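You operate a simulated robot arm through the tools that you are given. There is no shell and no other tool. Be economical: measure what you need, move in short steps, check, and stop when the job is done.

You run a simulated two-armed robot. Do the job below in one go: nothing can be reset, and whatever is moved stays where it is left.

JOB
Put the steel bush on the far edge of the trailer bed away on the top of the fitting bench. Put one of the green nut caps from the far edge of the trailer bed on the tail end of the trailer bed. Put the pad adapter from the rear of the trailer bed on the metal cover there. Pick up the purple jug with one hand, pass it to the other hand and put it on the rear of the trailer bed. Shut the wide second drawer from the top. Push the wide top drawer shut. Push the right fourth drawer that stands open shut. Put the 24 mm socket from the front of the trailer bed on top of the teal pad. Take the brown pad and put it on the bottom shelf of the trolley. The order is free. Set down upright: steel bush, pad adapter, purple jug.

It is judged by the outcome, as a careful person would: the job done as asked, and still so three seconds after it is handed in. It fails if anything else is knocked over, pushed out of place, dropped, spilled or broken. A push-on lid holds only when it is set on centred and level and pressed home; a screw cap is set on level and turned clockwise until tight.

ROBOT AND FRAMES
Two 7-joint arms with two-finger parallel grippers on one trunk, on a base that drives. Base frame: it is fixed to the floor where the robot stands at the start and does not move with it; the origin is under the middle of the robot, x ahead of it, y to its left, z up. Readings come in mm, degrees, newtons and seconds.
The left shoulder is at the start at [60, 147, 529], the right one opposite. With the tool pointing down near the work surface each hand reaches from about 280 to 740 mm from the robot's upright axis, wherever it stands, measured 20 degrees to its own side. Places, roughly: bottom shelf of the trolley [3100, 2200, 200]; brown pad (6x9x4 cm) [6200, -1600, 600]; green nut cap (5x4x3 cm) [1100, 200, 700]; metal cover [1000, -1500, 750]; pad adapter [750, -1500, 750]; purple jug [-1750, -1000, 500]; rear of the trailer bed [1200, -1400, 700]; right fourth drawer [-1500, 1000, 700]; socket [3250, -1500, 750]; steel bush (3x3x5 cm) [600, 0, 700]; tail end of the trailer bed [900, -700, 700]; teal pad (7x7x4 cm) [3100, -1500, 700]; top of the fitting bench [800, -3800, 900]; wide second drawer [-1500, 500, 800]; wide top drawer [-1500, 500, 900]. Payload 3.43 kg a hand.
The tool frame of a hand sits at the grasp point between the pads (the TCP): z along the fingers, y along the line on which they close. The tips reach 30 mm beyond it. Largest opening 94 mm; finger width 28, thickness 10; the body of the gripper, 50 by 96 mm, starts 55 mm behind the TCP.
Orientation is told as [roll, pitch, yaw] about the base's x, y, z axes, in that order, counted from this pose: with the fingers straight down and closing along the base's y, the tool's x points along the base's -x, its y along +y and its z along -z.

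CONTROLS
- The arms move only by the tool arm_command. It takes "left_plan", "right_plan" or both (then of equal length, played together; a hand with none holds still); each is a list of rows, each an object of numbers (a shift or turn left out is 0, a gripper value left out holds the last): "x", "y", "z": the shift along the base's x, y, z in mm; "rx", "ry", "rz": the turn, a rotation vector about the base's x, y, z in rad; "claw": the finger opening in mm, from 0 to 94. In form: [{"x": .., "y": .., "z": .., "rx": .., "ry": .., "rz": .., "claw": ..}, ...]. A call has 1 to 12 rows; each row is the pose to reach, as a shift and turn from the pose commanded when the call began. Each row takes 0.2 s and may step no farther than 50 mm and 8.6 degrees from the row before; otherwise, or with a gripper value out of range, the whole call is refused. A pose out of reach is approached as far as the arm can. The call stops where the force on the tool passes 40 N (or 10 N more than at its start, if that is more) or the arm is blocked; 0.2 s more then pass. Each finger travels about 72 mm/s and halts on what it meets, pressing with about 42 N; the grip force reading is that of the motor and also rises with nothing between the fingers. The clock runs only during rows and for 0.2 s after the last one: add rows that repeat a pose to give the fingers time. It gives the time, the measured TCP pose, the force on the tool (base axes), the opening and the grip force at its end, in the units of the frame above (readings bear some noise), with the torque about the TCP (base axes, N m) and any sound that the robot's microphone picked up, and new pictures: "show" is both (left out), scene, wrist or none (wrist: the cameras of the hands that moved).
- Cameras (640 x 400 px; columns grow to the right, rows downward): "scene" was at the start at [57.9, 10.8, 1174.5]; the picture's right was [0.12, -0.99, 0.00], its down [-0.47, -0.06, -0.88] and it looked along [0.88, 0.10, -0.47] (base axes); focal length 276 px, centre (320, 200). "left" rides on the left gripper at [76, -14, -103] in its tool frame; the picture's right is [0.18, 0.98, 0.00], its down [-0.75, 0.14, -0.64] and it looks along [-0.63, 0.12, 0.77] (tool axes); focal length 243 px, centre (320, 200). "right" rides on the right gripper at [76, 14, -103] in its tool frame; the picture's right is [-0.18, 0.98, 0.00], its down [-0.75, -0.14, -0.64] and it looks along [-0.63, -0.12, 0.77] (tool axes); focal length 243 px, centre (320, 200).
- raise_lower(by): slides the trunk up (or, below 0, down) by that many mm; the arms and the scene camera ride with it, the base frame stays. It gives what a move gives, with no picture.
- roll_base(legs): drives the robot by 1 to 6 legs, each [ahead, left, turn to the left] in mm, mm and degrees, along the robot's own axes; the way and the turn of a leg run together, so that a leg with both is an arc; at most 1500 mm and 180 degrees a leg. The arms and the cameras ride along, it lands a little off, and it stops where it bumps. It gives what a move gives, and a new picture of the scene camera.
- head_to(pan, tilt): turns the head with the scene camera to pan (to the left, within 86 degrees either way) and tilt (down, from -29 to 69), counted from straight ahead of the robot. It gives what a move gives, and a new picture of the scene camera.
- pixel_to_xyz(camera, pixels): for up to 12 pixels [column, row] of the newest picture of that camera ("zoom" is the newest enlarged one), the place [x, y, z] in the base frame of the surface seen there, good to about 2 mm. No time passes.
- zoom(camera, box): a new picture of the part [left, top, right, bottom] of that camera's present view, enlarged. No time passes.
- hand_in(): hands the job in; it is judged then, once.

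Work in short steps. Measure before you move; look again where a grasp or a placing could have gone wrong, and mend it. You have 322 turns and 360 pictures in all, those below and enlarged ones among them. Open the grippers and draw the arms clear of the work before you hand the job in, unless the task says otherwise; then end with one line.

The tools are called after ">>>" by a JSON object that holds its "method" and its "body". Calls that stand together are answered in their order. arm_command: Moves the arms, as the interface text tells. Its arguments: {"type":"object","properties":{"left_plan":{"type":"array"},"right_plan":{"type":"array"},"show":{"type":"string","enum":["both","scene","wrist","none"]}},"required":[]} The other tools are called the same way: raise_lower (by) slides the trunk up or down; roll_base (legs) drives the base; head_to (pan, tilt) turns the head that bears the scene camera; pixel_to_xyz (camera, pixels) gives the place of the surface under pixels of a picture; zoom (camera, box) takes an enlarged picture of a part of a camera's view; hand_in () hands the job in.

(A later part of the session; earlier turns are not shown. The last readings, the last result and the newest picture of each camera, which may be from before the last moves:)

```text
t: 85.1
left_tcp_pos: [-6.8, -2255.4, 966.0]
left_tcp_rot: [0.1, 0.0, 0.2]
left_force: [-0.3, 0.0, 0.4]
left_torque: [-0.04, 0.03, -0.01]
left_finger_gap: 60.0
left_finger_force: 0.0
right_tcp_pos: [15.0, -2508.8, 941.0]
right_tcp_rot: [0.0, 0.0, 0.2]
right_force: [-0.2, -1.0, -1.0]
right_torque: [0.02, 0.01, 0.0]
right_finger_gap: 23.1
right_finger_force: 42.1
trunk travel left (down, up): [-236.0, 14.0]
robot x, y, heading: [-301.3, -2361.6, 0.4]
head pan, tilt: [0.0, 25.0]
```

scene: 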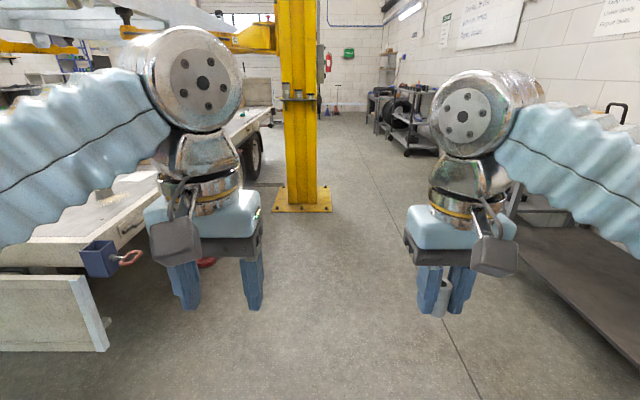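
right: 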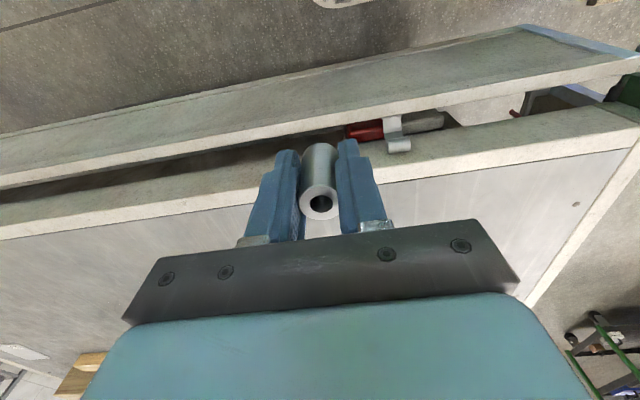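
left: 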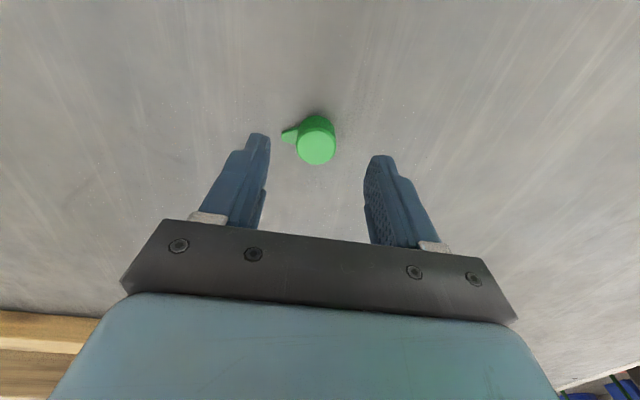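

The corridor ahead is clear to the yellow post. I measure the bench edge and post base.

>>> {"method": "pixel_to_xyz", "body": {"camera": "scene", "pixels": [[300, 210], [520, 205], [620, 105], [620, 300], [100, 255], [115, 345], [135, 258]]}}

>>> {"method": "roll_base", "body": {"legs": [[1000, -50, 0], [0, 0, -90]]}}

>>> {"method": "head_to", "body": {"pan": 0, "tilt": 35}}

```text
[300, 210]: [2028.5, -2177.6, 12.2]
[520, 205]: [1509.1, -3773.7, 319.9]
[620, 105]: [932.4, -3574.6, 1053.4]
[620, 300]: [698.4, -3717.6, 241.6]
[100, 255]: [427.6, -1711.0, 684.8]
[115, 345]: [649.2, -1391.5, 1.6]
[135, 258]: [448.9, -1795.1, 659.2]
```

```text
t: 94.1
left_tcp_pos: [811.9, -2708.3, 966.7]
left_tcp_rot: [0.0, 0.1, -89.5]
left_force: [-0.7, -0.9, -0.2]
left_torque: [-0.02, -0.02, 0.02]
left_finger_gap: 59.7
left_finger_force: 0.0
right_tcp_pos: [557.6, -2731.0, 940.3]
right_tcp_rot: [0.0, 0.0, -89.4]
right_force: [-0.3, 0.1, -1.8]
right_torque: [-0.03, 0.03, 0.02]
right_finger_gap: 23.6
right_finger_force: 42.0
trunk travel left (down, up): [-236.0, 14.0]
robot x, y, heading: [704.2, -2412.3, -89.6]
head pan, tilt: [0.0, 25.0]
```

scene: 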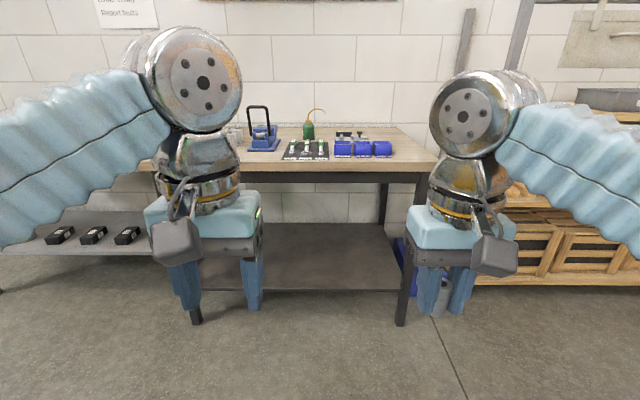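

```text
t: 94.8
left_tcp_pos: [810.8, -2710.3, 966.2]
left_tcp_rot: [0.0, 0.1, -89.5]
left_force: [0.3, 0.3, 0.0]
left_torque: [0.0, 0.0, 0.0]
left_finger_gap: 59.9
left_finger_force: 0.0
right_tcp_pos: [558.7, -2729.9, 939.5]
right_tcp_rot: [0.0, 0.0, -89.5]
right_force: [-0.6, 0.4, -0.8]
right_torque: [0.0, 0.0, -0.04]
right_finger_gap: 23.5
right_finger_force: 41.7
trunk travel left (down, up): [-236.0, 14.0]
robot x, y, heading: [700.4, -2411.2, -89.6]
head pan, tilt: [0.0, 35.0]
```

scene: 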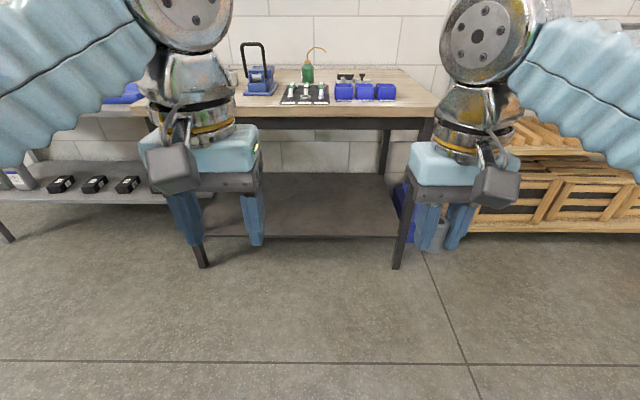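

I zoom the bench top and measure free spots along the front edge.

>>> {"method": "zoom", "body": {"camera": "scene", "box": [220, 30, 460, 140]}}

>>> {"method": "pixel_to_xyz", "body": {"camera": "scene", "pixels": [[340, 112], [420, 104], [415, 90], [400, 78], [340, 105], [300, 98], [260, 95], [385, 92], [345, 85], [250, 105], [432, 105]]}}

```text
2.67 times, centred on (340, 85) of scene
```

zoom: 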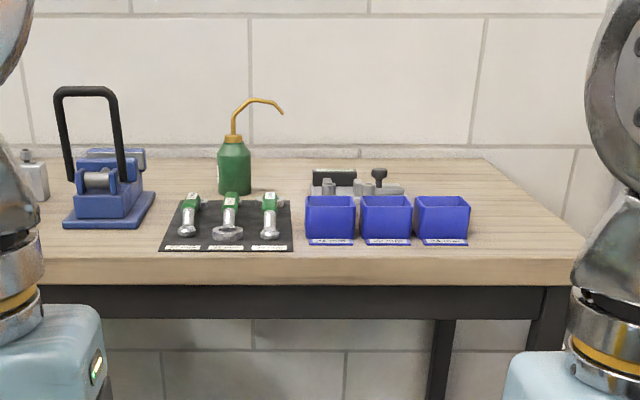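

```text
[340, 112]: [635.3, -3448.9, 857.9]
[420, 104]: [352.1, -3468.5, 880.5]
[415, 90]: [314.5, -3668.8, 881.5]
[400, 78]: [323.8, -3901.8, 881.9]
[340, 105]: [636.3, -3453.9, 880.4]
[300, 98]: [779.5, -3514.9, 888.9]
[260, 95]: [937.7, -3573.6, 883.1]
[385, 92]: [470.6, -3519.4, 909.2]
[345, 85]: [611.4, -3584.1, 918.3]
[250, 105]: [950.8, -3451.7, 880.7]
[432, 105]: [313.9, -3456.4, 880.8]
```

Bench top z=881; a free spot lies right of the blue bins at about (350,-3560). I drive near, raise the trunk, and look again.

>>> {"method": "roll_base", "body": {"legs": [[400, -195, -0.4], [230, 0, 0]]}}

>>> {"method": "raise_lower", "body": {"by": 14}}

>>> {"method": "head_to", "body": {"pan": -15, "tilt": 45}}

```text
t: 98.8
left_tcp_pos: [614.5, -3341.0, 965.7]
left_tcp_rot: [-0.1, 0.1, -90.2]
left_force: [0.6, 0.1, 0.0]
left_torque: [-0.03, -0.02, 0.0]
left_finger_gap: 60.2
left_finger_force: 0.1
right_tcp_pos: [361.5, -3361.4, 939.3]
right_tcp_rot: [0.1, 0.0, -90.2]
right_force: [-0.9, 0.1, -1.1]
right_torque: [-0.01, 0.0, 0.01]
right_finger_gap: 23.5
right_finger_force: 41.7
trunk travel left (down, up): [-236.0, 14.0]
robot x, y, heading: [509.6, -3045.3, -90.6]
head pan, tilt: [0.0, 35.0]
```

scene: 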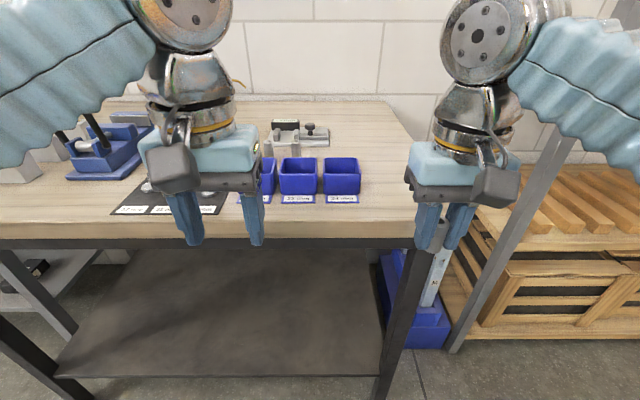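

```text
t: 99.5
left_tcp_pos: [614.4, -3341.2, 980.6]
left_tcp_rot: [0.0, 0.1, -90.3]
left_force: [-0.1, 0.6, 0.6]
left_torque: [-0.01, 0.01, -0.03]
left_finger_gap: 59.8
left_finger_force: 0.1
right_tcp_pos: [360.2, -3360.6, 952.6]
right_tcp_rot: [0.0, 0.0, -90.1]
right_force: [-0.3, -0.5, -0.6]
right_torque: [-0.03, 0.0, 0.01]
right_finger_gap: 23.5
right_finger_force: 41.1
trunk travel left (down, up): [-250.0, 0.0]
robot x, y, heading: [506.0, -3047.1, -90.1]
head pan, tilt: [0.0, 35.0]
```

```text
t: 100.2
left_tcp_pos: [614.9, -3341.7, 980.4]
left_tcp_rot: [0.0, 0.0, -90.2]
left_force: [0.4, -0.4, -0.4]
left_torque: [0.03, 0.02, -0.01]
left_finger_gap: 60.1
left_finger_force: 0.0
right_tcp_pos: [360.0, -3359.3, 953.2]
right_tcp_rot: [0.0, -0.1, -90.2]
right_force: [0.4, 0.6, -0.1]
right_torque: [-0.01, 0.01, -0.02]
right_finger_gap: 23.5
right_finger_force: 41.9
trunk travel left (down, up): [-250.0, 0.0]
robot x, y, heading: [505.9, -3044.9, -90.1]
head pan, tilt: [-15.0, 45.0]
```

scene: 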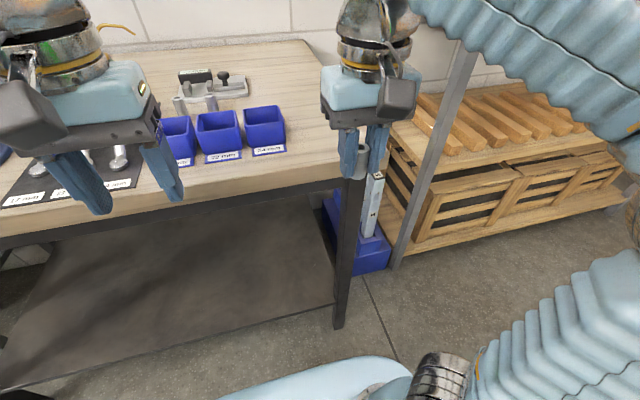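

I measure the bench's right edge and the rightmost bin.

>>> {"method": "pixel_to_xyz", "body": {"camera": "scene", "pixels": [[352, 172], [324, 90], [312, 60], [285, 140], [280, 105], [250, 155], [310, 130], [320, 160]]}}

```text
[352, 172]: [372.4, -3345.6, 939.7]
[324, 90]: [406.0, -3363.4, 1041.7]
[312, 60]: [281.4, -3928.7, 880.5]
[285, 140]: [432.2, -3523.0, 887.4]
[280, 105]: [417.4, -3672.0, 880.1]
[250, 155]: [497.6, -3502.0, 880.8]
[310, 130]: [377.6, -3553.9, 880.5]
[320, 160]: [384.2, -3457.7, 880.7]
```

Spot (355,-3545) is clear. I carry the bush over at height 945 and check.

>>> {"method": "arm_command", "body": {"right_plan": [{"y": -45}, {"y": -90}, {"x": -3, "y": -135, "z": -5}, {"x": -5, "y": -180, "z": -10}], "show": "both"}}

```text
t: 101.2
left_tcp_pos: [614.7, -3341.9, 979.2]
left_tcp_rot: [0.0, 0.0, -90.2]
left_force: [-0.3, 0.7, -0.1]
left_torque: [-0.04, 0.01, 0.0]
left_finger_gap: 60.4
left_finger_force: 0.1
right_tcp_pos: [356.2, -3540.0, 943.3]
right_tcp_rot: [-0.1, 0.0, -90.2]
right_force: [0.2, -0.3, -0.9]
right_torque: [0.0, -0.03, 0.0]
right_finger_gap: 23.5
right_finger_force: 42.2
trunk travel left (down, up): [-250.0, 0.0]
robot x, y, heading: [509.5, -3044.5, -90.1]
head pan, tilt: [-15.0, 45.0]
```

scene: 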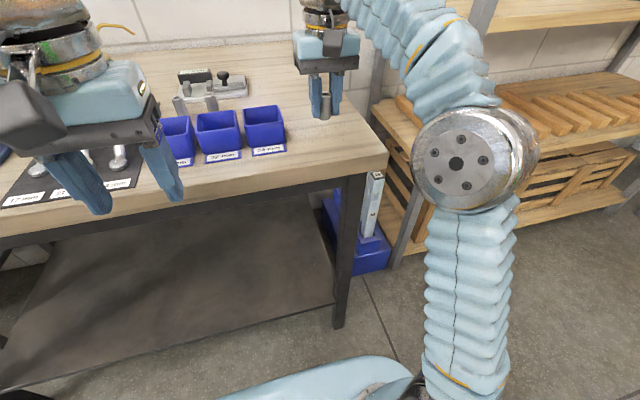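
right: 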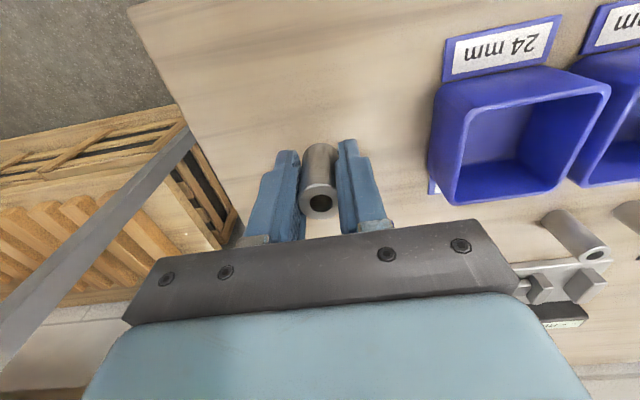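

Clear below. I lower until z≈917 with a small last step, then open and rise.

>>> {"method": "arm_command", "body": {"right_plan": [{"z": -16}, {"z": -24}, {"z": -26.5}, {"z": -26.5, "claw": 55}, {"z": -26.5}, {"z": -26.5}, {"z": 0}, {"z": 25}], "show": "wrist"}}

```text
t: 103.0
left_tcp_pos: [614.6, -3341.5, 980.9]
left_tcp_rot: [-0.1, 0.0, -90.2]
left_force: [0.1, -0.4, 0.7]
left_torque: [0.03, -0.01, -0.02]
left_finger_gap: 60.1
left_finger_force: 0.1
right_tcp_pos: [355.4, -3541.0, 953.4]
right_tcp_rot: [0.0, 0.0, -90.2]
right_force: [-0.6, 1.0, 0.2]
right_torque: [0.02, -0.02, 0.03]
right_finger_gap: 55.0
right_finger_force: 0.1
right hand out of reach, approached as far as the arm can: row 8
trunk travel left (down, up): [-250.0, 0.0]
robot x, y, heading: [509.9, -3045.8, -89.8]
head pan, tilt: [-15.0, 45.0]
```

right: 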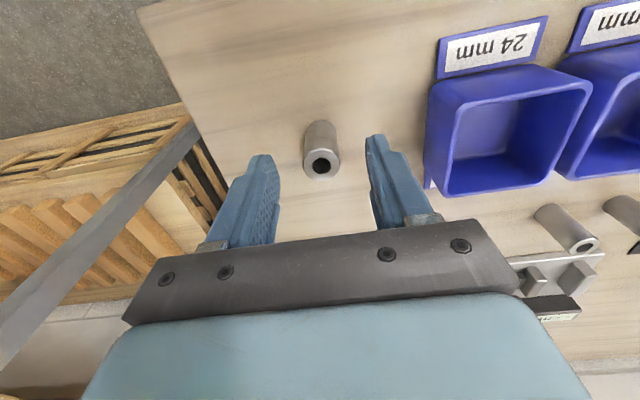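

Bush stands upright. I retract the hand and drive back to face the bed's right side.

>>> {"method": "arm_command", "body": {"right_plan": [{"y": 45}, {"y": 90}, {"y": 135}, {"y": 180}], "show": "scene"}}

>>> {"method": "roll_base", "body": {"legs": [[-600, 0, 0], [0, 0, 180], [200, -300, 0]]}}

>>> {"method": "head_to", "body": {"pan": 0, "tilt": 40}}

```text
t: 104.0
left_tcp_pos: [613.8, -3341.7, 979.1]
left_tcp_rot: [0.0, -0.1, -90.2]
left_force: [0.6, -0.1, -0.6]
left_torque: [0.02, -0.03, 0.02]
left_finger_gap: 60.2
left_finger_force: 0.2
right_tcp_pos: [355.1, -3358.6, 951.1]
right_tcp_rot: [0.0, 0.0, -90.1]
right_force: [0.5, 0.0, -0.1]
right_torque: [0.04, 0.03, 0.02]
right_finger_gap: 55.0
right_finger_force: 0.1
trunk travel left (down, up): [-250.0, 0.0]
robot x, y, heading: [505.4, -3043.3, -90.2]
head pan, tilt: [-15.0, 45.0]
```

scene: 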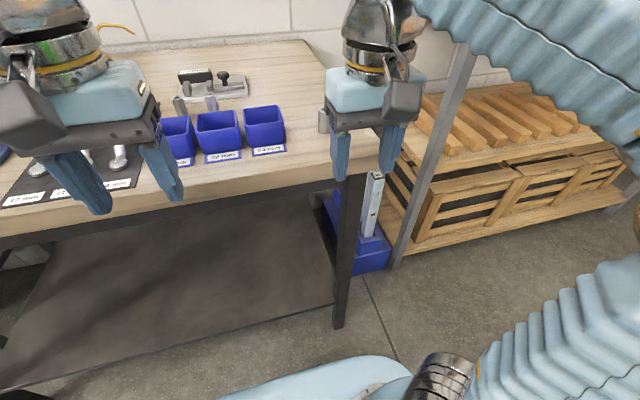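

```text
t: 116.7
left_tcp_pos: [710.4, -1950.7, 979.6]
left_tcp_rot: [0.1, 0.0, 89.1]
left_force: [0.2, -0.1, 0.4]
left_torque: [0.01, 0.01, 0.0]
left_finger_gap: 60.2
left_finger_force: 0.0
right_tcp_pos: [971.5, -1938.1, 951.3]
right_tcp_rot: [0.0, 0.0, 89.0]
right_force: [-0.2, -0.9, -0.7]
right_torque: [-0.01, 0.03, 0.01]
right_finger_gap: 54.9
right_finger_force: 0.1
trunk travel left (down, up): [-250.0, 0.0]
robot x, y, heading: [814.4, -2250.2, 89.0]
head pan, tilt: [-15.0, 45.0]
```

scene: 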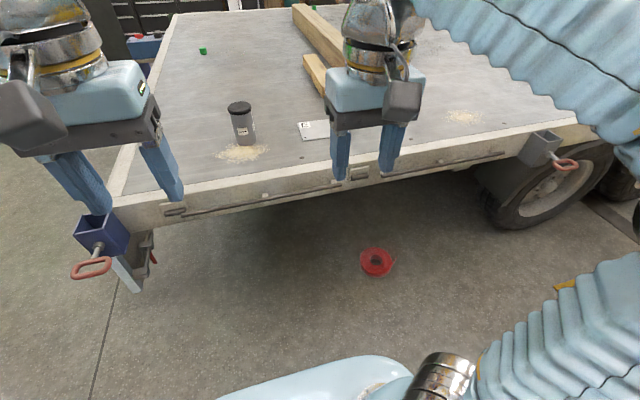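

```text
t: 117.4
left_tcp_pos: [710.9, -1951.8, 979.8]
left_tcp_rot: [0.0, 0.0, 89.0]
left_force: [0.7, -0.2, 0.3]
left_torque: [0.02, -0.02, 0.0]
left_finger_gap: 59.9
left_finger_force: 0.1
right_tcp_pos: [971.0, -1939.0, 952.2]
right_tcp_rot: [0.1, 0.0, 89.0]
right_force: [0.8, -0.1, 0.3]
right_torque: [-0.03, 0.02, -0.03]
right_finger_gap: 54.7
right_finger_force: 0.2
trunk travel left (down, up): [-250.0, 0.0]
robot x, y, heading: [817.3, -2251.0, 89.0]
head pan, tilt: [0.0, 40.0]
```

scene: 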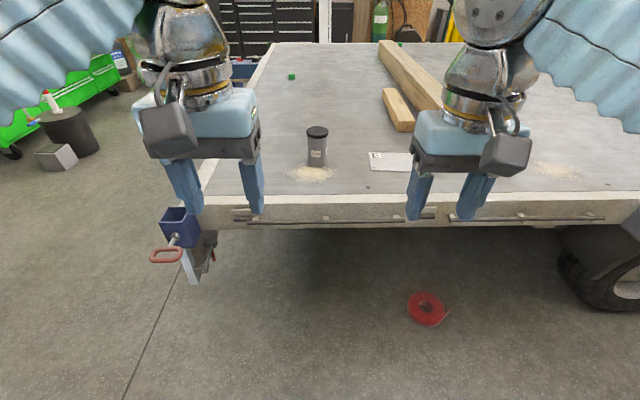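

Zoom on the canister at (317,145) and the metal cover at (390,162).

>>> {"method": "zoom", "body": {"camera": "scene", "box": [270, 110, 430, 210]}}

>>> {"method": "pixel_to_xyz", "body": {"camera": "scene", "pixels": [[317, 132], [317, 166], [307, 133], [328, 133], [371, 154], [373, 169], [409, 154], [391, 162], [310, 175], [428, 308], [350, 200], [350, 230]]}}

```text
4.00 times, centred on (350, 160) of scene
```

zoom: 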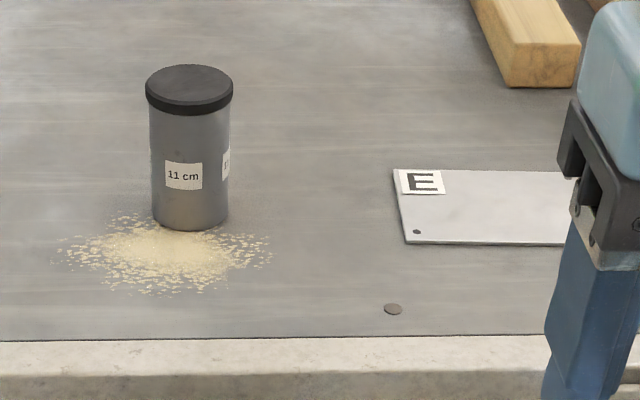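

```text
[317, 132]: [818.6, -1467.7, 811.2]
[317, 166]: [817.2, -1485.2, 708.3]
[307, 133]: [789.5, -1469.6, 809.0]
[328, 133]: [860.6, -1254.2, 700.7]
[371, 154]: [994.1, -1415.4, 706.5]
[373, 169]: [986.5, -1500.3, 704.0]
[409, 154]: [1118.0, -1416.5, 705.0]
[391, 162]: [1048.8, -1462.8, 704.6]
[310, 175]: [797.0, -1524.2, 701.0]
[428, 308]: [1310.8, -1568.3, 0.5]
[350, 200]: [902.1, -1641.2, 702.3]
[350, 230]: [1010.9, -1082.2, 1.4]
```

The "11 cm" canister is the pad adapter (Ø≈62, z to 811), the "E" plate the metal cover. I close in with the robot at about (890,-2040).

>>> {"method": "roll_base", "body": {"legs": [[200, -75, 1]]}}

>>> {"method": "zoom", "body": {"camera": "scene", "box": [160, 60, 480, 260]}}

```text
t: 119.1
left_tcp_pos: [782.5, -1755.0, 980.3]
left_tcp_rot: [-0.1, 0.1, 90.1]
left_force: [-0.4, -0.1, -0.5]
left_torque: [0.03, -0.01, 0.03]
left_finger_gap: 60.0
left_finger_force: 0.1
right_tcp_pos: [1041.7, -1736.5, 951.8]
right_tcp_rot: [0.0, 0.1, 90.0]
right_force: [0.1, 0.4, -0.4]
right_torque: [0.01, 0.01, 0.04]
right_finger_gap: 55.3
right_finger_force: 0.1
trunk travel left (down, up): [-250.0, 0.0]
robot x, y, heading: [890.2, -2053.2, 90.1]
head pan, tilt: [0.0, 40.0]
```

scene: 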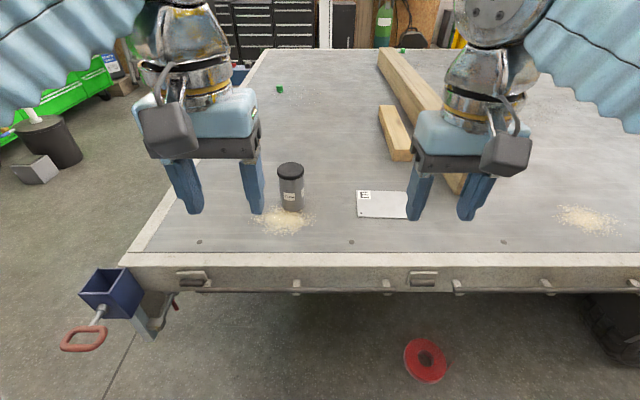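

```text
2.00 times, centred on (320, 160) of scene
```

zoom: 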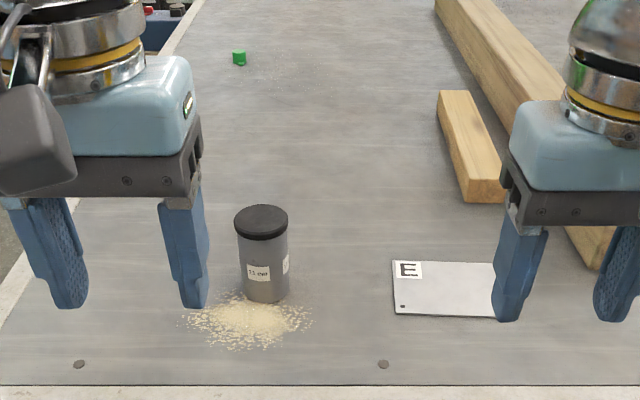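

I measure the canister rim and the cover corners in the zoom.

>>> {"method": "pixel_to_xyz", "body": {"camera": "zoom", "pixels": [[237, 220], [286, 220], [261, 208], [261, 233], [261, 221], [264, 297], [394, 263], [398, 312], [488, 266], [490, 315], [445, 290]]}}

```text
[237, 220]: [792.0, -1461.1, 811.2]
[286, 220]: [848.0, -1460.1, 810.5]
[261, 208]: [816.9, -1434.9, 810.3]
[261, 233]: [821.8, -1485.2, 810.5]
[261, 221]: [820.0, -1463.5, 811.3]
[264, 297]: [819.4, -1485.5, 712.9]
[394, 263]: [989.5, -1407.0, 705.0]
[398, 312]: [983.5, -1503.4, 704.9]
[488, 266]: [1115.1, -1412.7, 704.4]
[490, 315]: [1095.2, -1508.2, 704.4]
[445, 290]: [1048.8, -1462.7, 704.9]
```

Canister axis ≈(820,-1459), Ø58. The left hand suits it; I roll 60 mm closer and then go above it with the left hand open.

>>> {"method": "roll_base", "body": {"legs": [[60, 0, 0]]}}

>>> {"method": "arm_command", "body": {"left_plan": [{"x": 5, "y": 40, "z": -10, "claw": 94}, {"x": 10, "y": 80, "z": -25}, {"x": 20, "y": 120, "z": -40}, {"x": 30, "y": 160, "z": -60}, {"x": 37, "y": 195, "z": -85}, {"x": 37, "y": 215, "z": -110}, {"x": 37, "y": 235, "z": -122}], "show": "both"}}

```text
t: 120.0
left_tcp_pos: [782.2, -1694.5, 979.8]
left_tcp_rot: [0.0, 0.0, 90.2]
left_force: [0.3, -0.1, 0.1]
left_torque: [0.03, -0.01, 0.02]
left_finger_gap: 60.1
left_finger_force: 0.0
right_tcp_pos: [1041.5, -1676.5, 951.9]
right_tcp_rot: [-0.1, 0.0, 90.2]
right_force: [-0.2, 0.6, 0.1]
right_torque: [0.02, 0.02, 0.02]
right_finger_gap: 55.0
right_finger_force: 0.0
trunk travel left (down, up): [-250.0, 0.0]
robot x, y, heading: [888.7, -1989.5, 90.1]
head pan, tilt: [0.0, 40.0]
```

scene: 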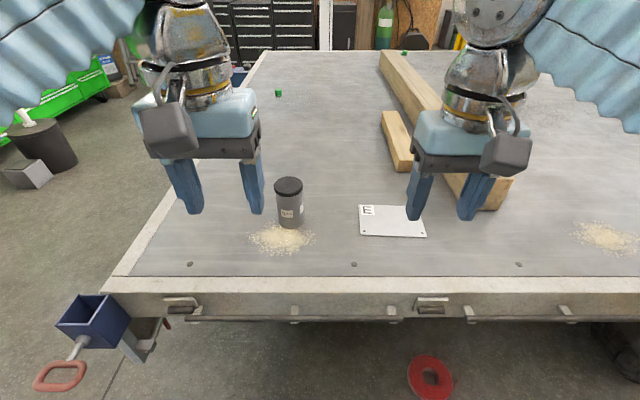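

```text
t: 121.6
left_tcp_pos: [819.5, -1459.8, 857.5]
left_tcp_rot: [0.1, 0.0, 90.1]
left_force: [-0.3, -0.2, 0.5]
left_torque: [-0.01, -0.02, 0.0]
left_finger_gap: 93.9
left_finger_force: 0.2
right_tcp_pos: [1041.6, -1675.5, 952.6]
right_tcp_rot: [0.0, 0.0, 90.1]
right_force: [-0.5, -0.2, -0.5]
right_torque: [-0.02, 0.0, 0.0]
right_finger_gap: 54.9
right_finger_force: 0.0
trunk travel left (down, up): [-250.0, 0.0]
robot x, y, heading: [889.6, -1990.9, 90.2]
head pan, tilt: [0.0, 40.0]
```

scene: 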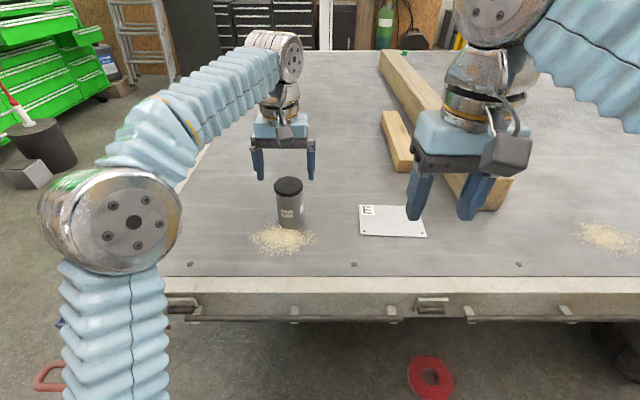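
left: 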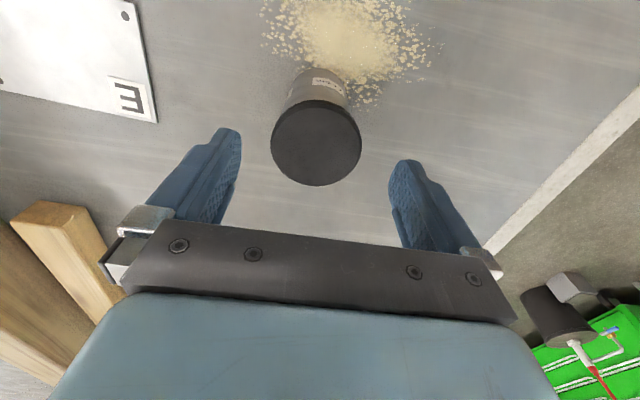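

Centred over the canister. I lower to z≈770 and close.

>>> {"method": "arm_command", "body": {"left_plan": [{"z": -40}, {"z": -75}, {"z": -88}, {"z": -88, "claw": 40}, {"z": -88}, {"z": -88}, {"z": -88}], "show": "wrist"}}

```text
t: 123.2
left_tcp_pos: [820.1, -1460.3, 770.3]
left_tcp_rot: [0.1, 0.1, 90.2]
left_force: [3.1, -0.8, 0.4]
left_torque: [0.01, -0.02, -0.06]
left_finger_gap: 64.6
left_finger_force: 42.2
right_tcp_pos: [1040.5, -1676.7, 951.5]
right_tcp_rot: [0.0, 0.0, 90.2]
right_force: [-0.3, -0.3, -0.5]
right_torque: [-0.04, 0.01, 0.02]
right_finger_gap: 55.0
right_finger_force: 0.1
trunk travel left (down, up): [-250.0, 0.0]
robot x, y, heading: [891.5, -1993.4, 90.0]
head pan, tilt: [0.0, 40.0]
```

left: 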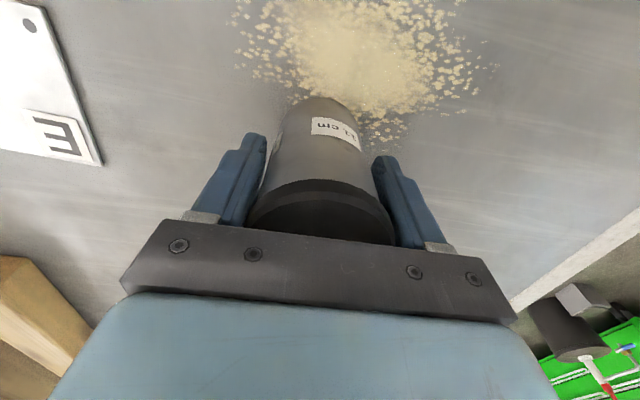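

Gripped (64.6 mm). I lift 40 mm and check.

>>> {"method": "arm_command", "body": {"left_plan": [{"z": 15}, {"z": 30}, {"z": 45}], "show": "scene"}}

```text
t: 124.0
left_tcp_pos: [819.3, -1459.0, 813.7]
left_tcp_rot: [0.0, 0.0, 90.1]
left_force: [0.1, -0.5, -7.6]
left_torque: [-0.04, 0.03, 0.01]
left_finger_gap: 64.7
left_finger_force: 41.8
right_tcp_pos: [1041.7, -1675.6, 950.7]
right_tcp_rot: [0.0, 0.0, 90.1]
right_force: [-0.5, 0.3, 0.0]
right_torque: [0.02, -0.02, 0.01]
right_finger_gap: 54.7
right_finger_force: 0.0
trunk travel left (down, up): [-250.0, 0.0]
robot x, y, heading: [890.1, -1992.2, 89.9]
head pan, tilt: [0.0, 40.0]
```

scene: 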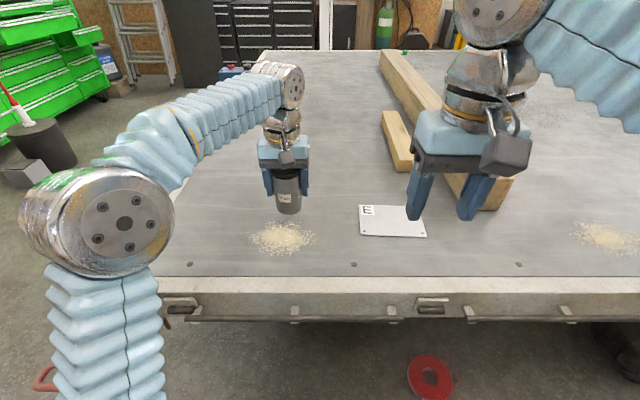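

It hangs level (7.6 N). I measure the cover's visible corners, now including its right end at (425,235).

>>> {"method": "pixel_to_xyz", "body": {"camera": "scene", "pixels": [[361, 207], [360, 232], [424, 234], [400, 234], [390, 222]]}}

>>> {"method": "roll_base", "body": {"legs": [[0, -235, 0]]}}

```text
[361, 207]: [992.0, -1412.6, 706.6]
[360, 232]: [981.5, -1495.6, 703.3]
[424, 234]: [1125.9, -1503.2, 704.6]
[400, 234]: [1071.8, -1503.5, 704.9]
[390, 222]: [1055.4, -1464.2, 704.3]
```

```text
t: 125.8
left_tcp_pos: [1054.7, -1458.8, 815.4]
left_tcp_rot: [0.0, 0.1, 90.1]
left_force: [-0.5, 0.5, -8.4]
left_torque: [-0.03, 0.02, 0.0]
left_finger_gap: 64.5
left_finger_force: 42.0
right_tcp_pos: [1278.1, -1675.5, 951.8]
right_tcp_rot: [0.0, 0.1, 90.1]
right_force: [-0.4, -0.9, 0.3]
right_torque: [-0.01, -0.02, -0.02]
right_finger_gap: 54.7
right_finger_force: 0.1
trunk travel left (down, up): [-250.0, 0.0]
robot x, y, heading: [1124.8, -1989.8, 90.3]
head pan, tilt: [0.0, 40.0]
```

scene: 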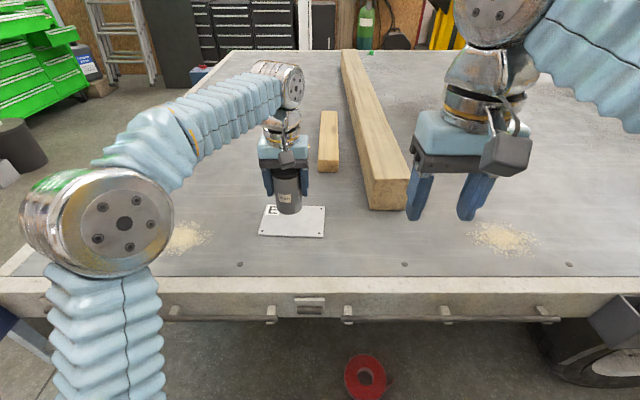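

The canister hangs over the cover's middle (1056,-1458). I lower to TCP ≈774 and release.

>>> {"method": "arm_command", "body": {"left_plan": [{"z": -20}, {"z": -34}, {"z": -39}, {"z": -40.5}, {"z": -40.5, "claw": 94}, {"z": -40.5}, {"z": -40.5}, {"z": -40.5}], "show": "both"}}

```text
t: 127.6
left_tcp_pos: [1055.5, -1459.0, 773.4]
left_tcp_rot: [0.0, -0.1, 90.0]
left_force: [0.6, -0.9, 0.7]
left_torque: [-0.01, -0.05, 0.01]
left_finger_gap: 94.0
left_finger_force: 0.0
right_tcp_pos: [1277.9, -1675.1, 951.5]
right_tcp_rot: [0.0, -0.1, 90.2]
right_force: [-0.5, 0.0, 0.6]
right_torque: [0.04, -0.04, 0.01]
right_finger_gap: 55.1
right_finger_force: 0.1
trunk travel left (down, up): [-250.0, 0.0]
robot x, y, heading: [1128.7, -1989.2, 90.3]
head pan, tilt: [0.0, 40.0]
```

scene: 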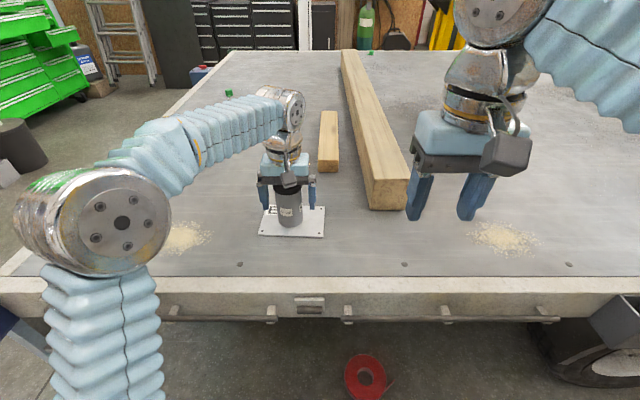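
left: 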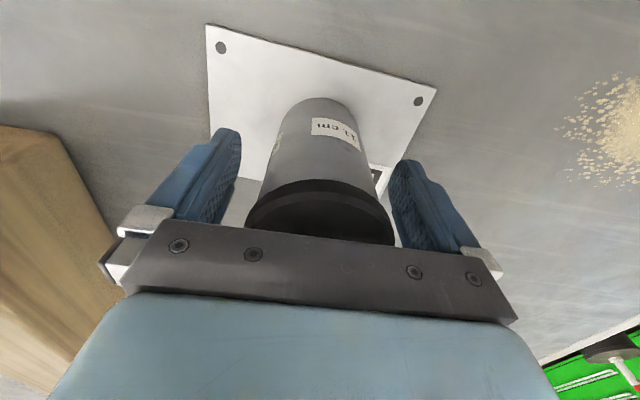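

Standing on the cover. I rise straight up, then draw back.

>>> {"method": "arm_command", "body": {"left_plan": [{"z": 30}, {"z": 60}, {"z": 90}, {"y": -40, "z": 100}, {"y": -80, "z": 115}, {"x": -10, "y": -120, "z": 130}, {"x": -20, "y": -160, "z": 150}, {"x": -30, "y": -200, "z": 175}, {"x": -37, "y": -235, "z": 200}], "show": "scene"}}

```text
t: 129.6
left_tcp_pos: [1017.8, -1695.0, 975.5]
left_tcp_rot: [0.0, 0.0, 90.0]
left_force: [-0.3, -0.1, -0.6]
left_torque: [0.0, 0.01, 0.01]
left_finger_gap: 94.1
left_finger_force: 0.0
right_tcp_pos: [1277.4, -1675.1, 951.0]
right_tcp_rot: [0.0, 0.0, 90.1]
right_force: [-0.4, 0.1, 0.0]
right_torque: [-0.02, -0.05, -0.01]
right_finger_gap: 55.0
right_finger_force: 0.1
trunk travel left (down, up): [-250.0, 0.0]
robot x, y, heading: [1127.8, -1991.2, 90.0]
head pan, tilt: [0.0, 40.0]
```

scene: 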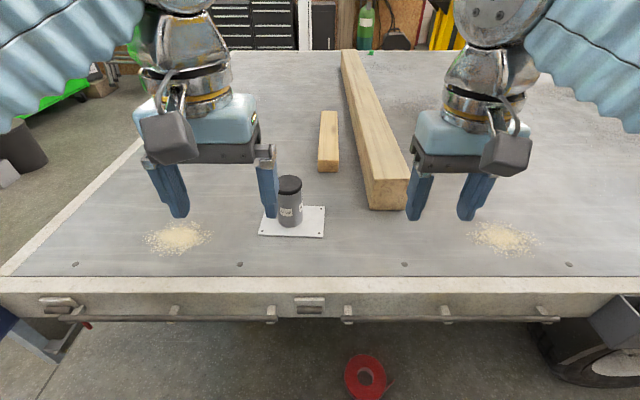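

Adapter stands on the cover. Next the socket: I back off to y≈-2890, turn to heading 0 and look along the aisle.

>>> {"method": "roll_base", "body": {"legs": [[-900, 0, 0], [0, 0, -90]]}}

>>> {"method": "head_to", "body": {"pan": 0, "tilt": 30}}

```text
t: 138.2
left_tcp_pos: [1424.3, -2790.8, 975.0]
left_tcp_rot: [-0.1, 0.1, -0.4]
left_force: [-0.4, 0.5, -0.4]
left_torque: [-0.02, -0.02, -0.03]
left_finger_gap: 94.1
left_finger_force: 0.1
right_tcp_pos: [1440.6, -3049.8, 951.5]
right_tcp_rot: [-0.1, 0.0, -0.4]
right_force: [0.1, -0.2, -0.6]
right_torque: [-0.02, 0.0, 0.01]
right_finger_gap: 55.0
right_finger_force: 0.0
trunk travel left (down, up): [-250.0, 0.0]
robot x, y, heading: [1128.2, -2895.2, -0.2]
head pan, tilt: [0.0, 40.0]
```

scene: 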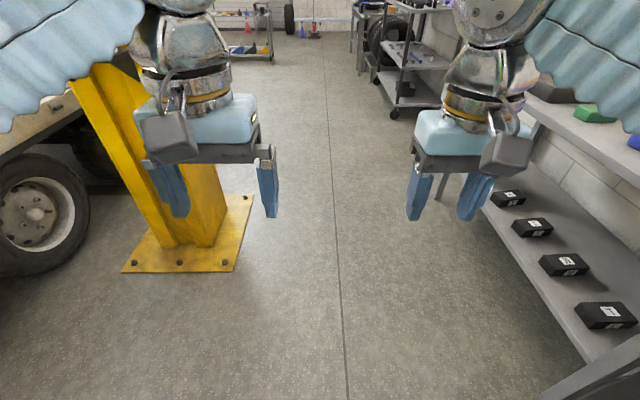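

```text
t: 138.9
left_tcp_pos: [1424.6, -2791.1, 975.0]
left_tcp_rot: [0.0, 0.0, -0.4]
left_force: [-0.2, 0.4, 0.3]
left_torque: [-0.03, -0.03, 0.01]
left_finger_gap: 94.0
left_finger_force: 0.0
right_tcp_pos: [1441.3, -3050.6, 950.7]
right_tcp_rot: [0.0, 0.0, -0.4]
right_force: [-0.6, 0.2, 0.3]
right_torque: [0.02, 0.0, 0.0]
right_finger_gap: 54.8
right_finger_force: 0.1
trunk travel left (down, up): [-250.0, 0.0]
robot x, y, heading: [1128.6, -2899.2, -0.6]
head pan, tilt: [0.0, 30.0]
```

scene: 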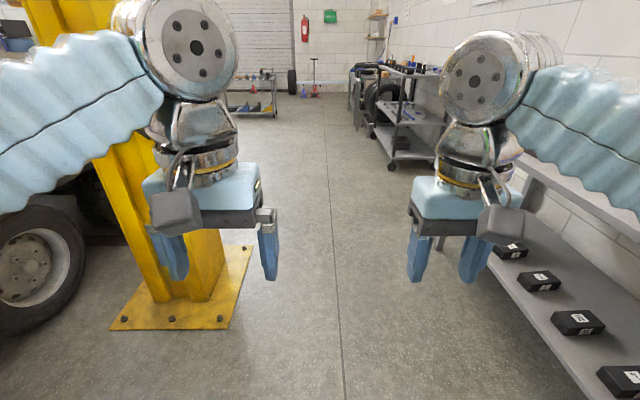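

I measure the post plate, the right shelf's front, the cart and the far cart at (250,100).

>>> {"method": "pixel_to_xyz", "body": {"camera": "scene", "pixels": [[230, 325], [250, 250], [500, 275], [580, 385], [392, 165], [365, 100], [255, 115], [270, 85], [300, 95], [560, 180]]}}

>>> {"method": "zoom", "body": {"camera": "scene", "box": [220, 50, 380, 150]}}

```text
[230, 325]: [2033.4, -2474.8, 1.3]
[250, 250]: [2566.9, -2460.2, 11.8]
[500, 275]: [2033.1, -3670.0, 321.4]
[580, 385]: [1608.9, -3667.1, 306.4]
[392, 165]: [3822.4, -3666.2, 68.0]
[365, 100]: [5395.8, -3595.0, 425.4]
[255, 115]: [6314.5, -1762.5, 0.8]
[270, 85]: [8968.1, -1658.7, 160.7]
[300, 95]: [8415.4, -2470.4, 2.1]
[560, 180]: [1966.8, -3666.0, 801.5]
```

```text
4.00 times, centred on (300, 100) of scene
```

zoom: 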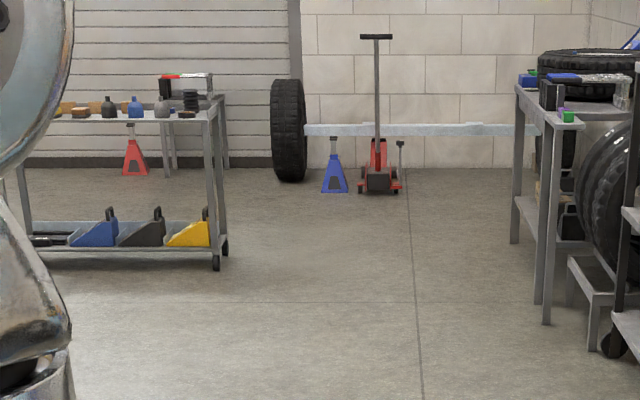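

Aisle y −2470…−3660 is clear. I drive to x≈3200, turn left to face the bed and approach to y≈-2450.

>>> {"method": "roll_base", "body": {"legs": [[1500, -80, 0.4], [560, 0, 0], [0, 0, 90], [480, 0, 0]]}}

>>> {"method": "zoom", "body": {"camera": "scene", "box": [160, 100, 480, 300]}}

```text
refused: leg 1 is longer than a leg can be; nothing moved
```

```text
2.00 times, centred on (320, 200) of scene
```

zoom: 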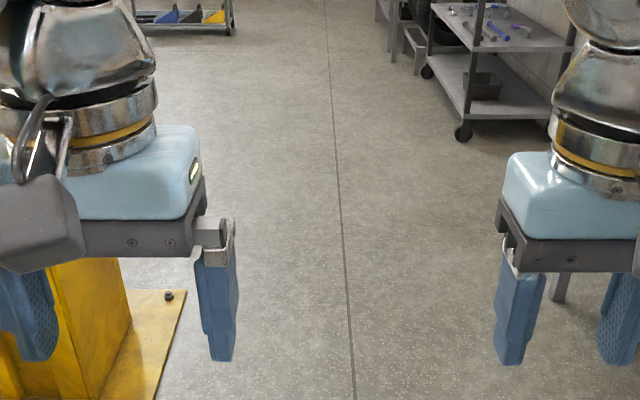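

Leg 1 was slightly too long; I shorten it.

>>> {"method": "roll_base", "body": {"legs": [[1400, -80, 0.4], [660, 0, 0], [0, 0, 90], [480, 0, 0]]}}

>>> {"method": "zoom", "body": {"camera": "scene", "box": [160, 100, 480, 300]}}

```text
t: 155.5
left_tcp_pos: [3096.6, -2215.4, 974.2]
left_tcp_rot: [0.0, 0.1, 89.2]
left_force: [0.1, -0.4, -0.9]
left_torque: [0.01, -0.02, -0.02]
left_finger_gap: 94.1
left_finger_force: 0.1
right_tcp_pos: [3356.2, -2200.6, 951.9]
right_tcp_rot: [-0.1, -0.1, 89.1]
right_force: [0.4, 0.4, 0.3]
right_torque: [0.03, 0.02, 0.01]
right_finger_gap: 54.9
right_finger_force: 0.1
trunk travel left (down, up): [-250.0, 0.0]
robot x, y, heading: [3196.0, -2513.6, 89.4]
head pan, tilt: [0.0, 30.0]
```

scene: 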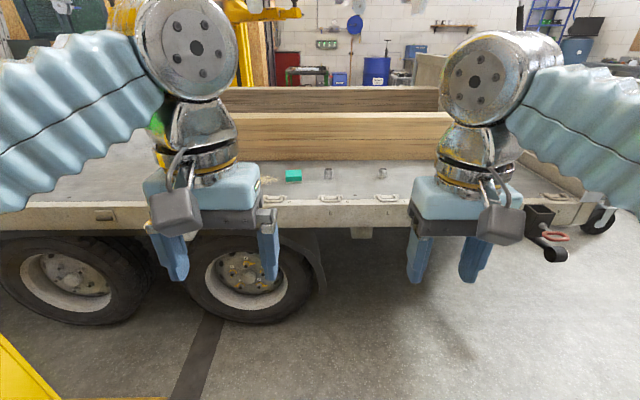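

```text
2.00 times, centred on (320, 200) of scene
```

zoom: 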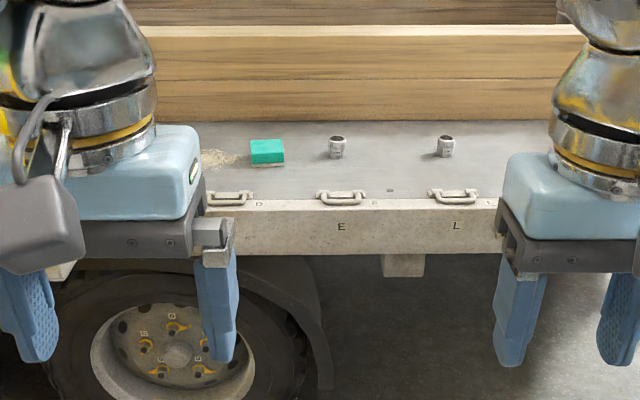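

Two sockets are visible. I zoom in for size labels and measure.

>>> {"method": "zoom", "body": {"camera": "scene", "box": [276, 155, 340, 195]}}

>>> {"method": "zoom", "body": {"camera": "scene", "box": [350, 155, 414, 195]}}

>>> {"method": "pixel_to_xyz", "body": {"camera": "scene", "pixels": [[293, 175], [328, 170], [328, 176], [383, 170], [383, 176], [340, 210], [380, 130], [340, 168]]}}

```text
10.00 times, centred on (308, 175) of scene
```

zoom: 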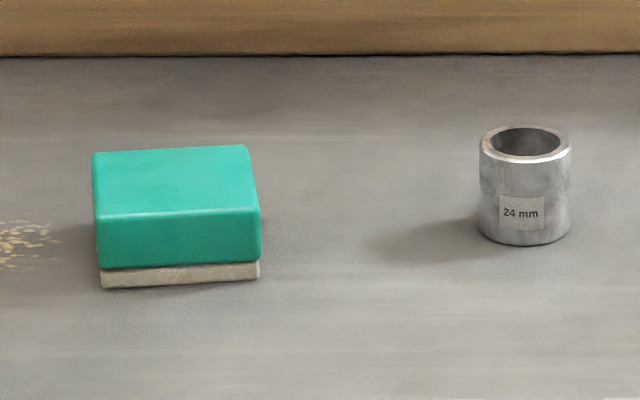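

```text
10.00 times, centred on (382, 175) of scene
```

zoom: 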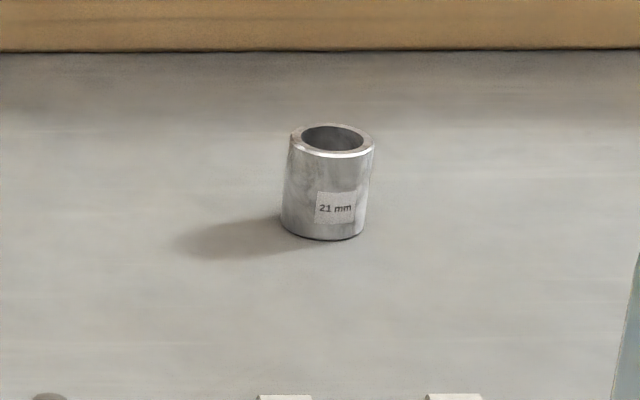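

```text
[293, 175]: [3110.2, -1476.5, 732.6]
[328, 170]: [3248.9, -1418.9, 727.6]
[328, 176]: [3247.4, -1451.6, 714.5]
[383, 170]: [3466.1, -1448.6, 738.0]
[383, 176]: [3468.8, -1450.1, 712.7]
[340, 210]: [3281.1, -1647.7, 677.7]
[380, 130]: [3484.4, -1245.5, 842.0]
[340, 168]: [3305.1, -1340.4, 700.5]
```

The left one at (3248,-1435) is 24 mm. I roll up to y≈-1990, x≈3225.

>>> {"method": "roll_base", "body": {"legs": [[515, -28, 0.7]]}}

>>> {"method": "head_to", "body": {"pan": 5, "tilt": 42}}

>>> {"method": "zoom", "body": {"camera": "scene", "box": [200, 80, 440, 230]}}

```text
t: 158.4
left_tcp_pos: [3125.7, -1706.2, 975.5]
left_tcp_rot: [-0.1, 0.0, 89.8]
left_force: [-0.3, -0.5, -0.2]
left_torque: [0.01, 0.02, 0.01]
left_finger_gap: 93.9
left_finger_force: 0.0
right_tcp_pos: [3385.0, -1688.1, 951.4]
right_tcp_rot: [0.0, -0.1, 89.8]
right_force: [-0.6, 0.6, -0.6]
right_torque: [-0.01, 0.02, -0.01]
right_finger_gap: 54.9
right_finger_force: 0.0
trunk travel left (down, up): [-250.0, 0.0]
robot x, y, heading: [3234.5, -2004.8, 89.5]
head pan, tilt: [0.0, 30.0]
```

scene: 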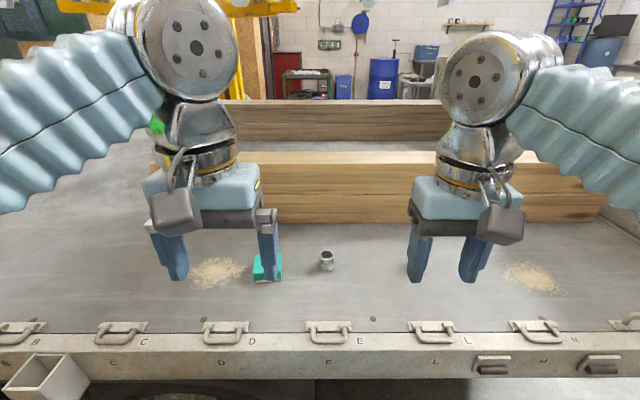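

```text
t: 159.2
left_tcp_pos: [3125.5, -1706.9, 975.8]
left_tcp_rot: [0.0, -0.1, 89.8]
left_force: [-0.2, -0.6, 0.6]
left_torque: [-0.01, 0.0, 0.02]
left_finger_gap: 94.4
left_finger_force: 0.0
right_tcp_pos: [3385.4, -1688.9, 950.9]
right_tcp_rot: [-0.1, 0.0, 89.7]
right_force: [0.1, 0.1, -0.5]
right_torque: [0.01, 0.03, -0.01]
right_finger_gap: 55.2
right_finger_force: 0.1
trunk travel left (down, up): [-250.0, 0.0]
robot x, y, heading: [3235.0, -2006.2, 90.0]
head pan, tilt: [5.0, 42.0]
```

scene: 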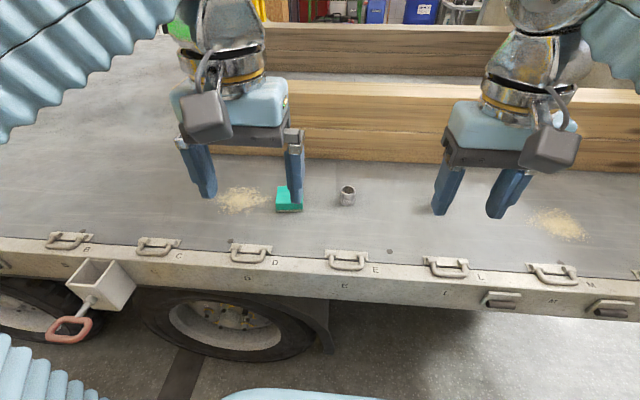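

```text
2.67 times, centred on (320, 155) of scene
```

zoom: 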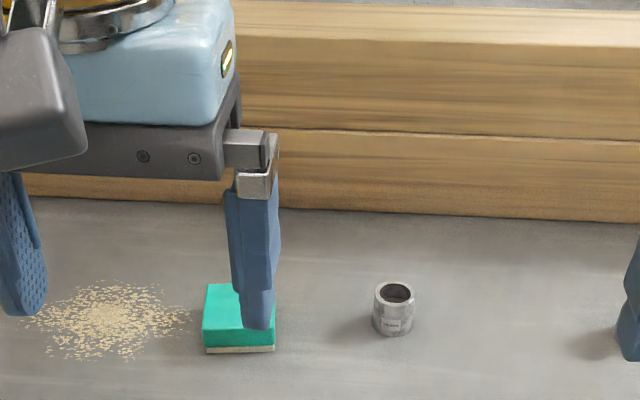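

I measure the socket rim and the pad's visible edges.

>>> {"method": "pixel_to_xyz", "body": {"camera": "zoom", "pixels": [[377, 293], [411, 293], [394, 303], [394, 284], [392, 330], [210, 288], [208, 320], [270, 329], [203, 346], [230, 290], [320, 205]]}}

```text
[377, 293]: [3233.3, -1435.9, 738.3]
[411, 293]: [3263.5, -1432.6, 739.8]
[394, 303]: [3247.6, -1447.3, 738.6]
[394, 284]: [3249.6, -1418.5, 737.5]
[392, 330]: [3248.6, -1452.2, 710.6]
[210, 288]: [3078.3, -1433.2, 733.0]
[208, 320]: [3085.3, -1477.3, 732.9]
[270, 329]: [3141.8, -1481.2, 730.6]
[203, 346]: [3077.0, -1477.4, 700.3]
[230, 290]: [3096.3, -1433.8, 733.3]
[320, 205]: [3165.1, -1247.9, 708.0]
```

Socket axis (3248.5,-1433.5), top 739. I bring the left hand above it.

>>> {"method": "arm_command", "body": {"left_plan": [{"y": 40, "z": -15, "claw": 70}, {"y": 80, "z": -35}, {"x": 15, "y": 120, "z": -55}, {"x": 40, "y": 155, "z": -75}, {"x": 65, "y": 190, "z": -95}, {"x": 90, "y": 225, "z": -115}, {"x": 110, "y": 255, "z": -140}, {"x": 123, "y": 273, "z": -175}], "show": "both"}}

```text
t: 161.0
left_tcp_pos: [3247.2, -1431.5, 799.7]
left_tcp_rot: [0.0, -0.1, 89.9]
left_force: [-1.3, 0.3, -0.9]
left_torque: [0.0, -0.01, 0.01]
left_finger_gap: 70.0
left_finger_force: 0.0
right_tcp_pos: [3385.6, -1687.7, 952.2]
right_tcp_rot: [0.0, -0.1, 89.7]
right_force: [-0.8, -0.2, -0.1]
right_torque: [0.01, -0.01, 0.0]
right_finger_gap: 54.9
right_finger_force: 0.1
trunk travel left (down, up): [-250.0, 0.0]
robot x, y, heading: [3234.8, -2003.8, 90.0]
head pan, tilt: [5.0, 42.0]
```

scene: 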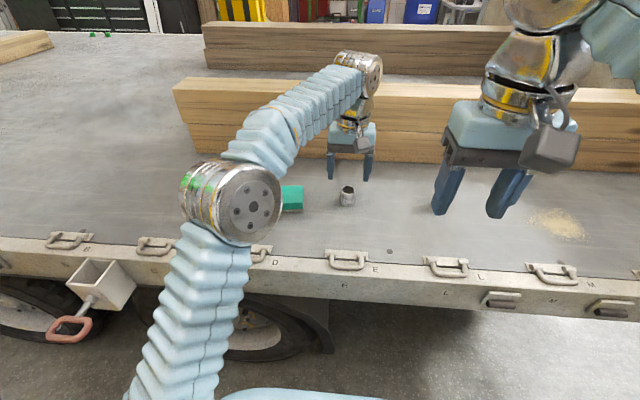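
left: 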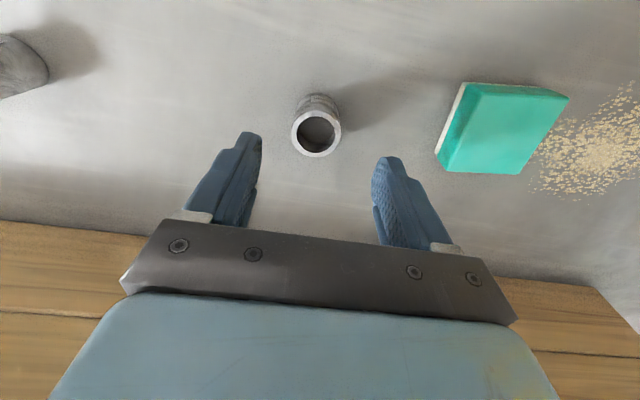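

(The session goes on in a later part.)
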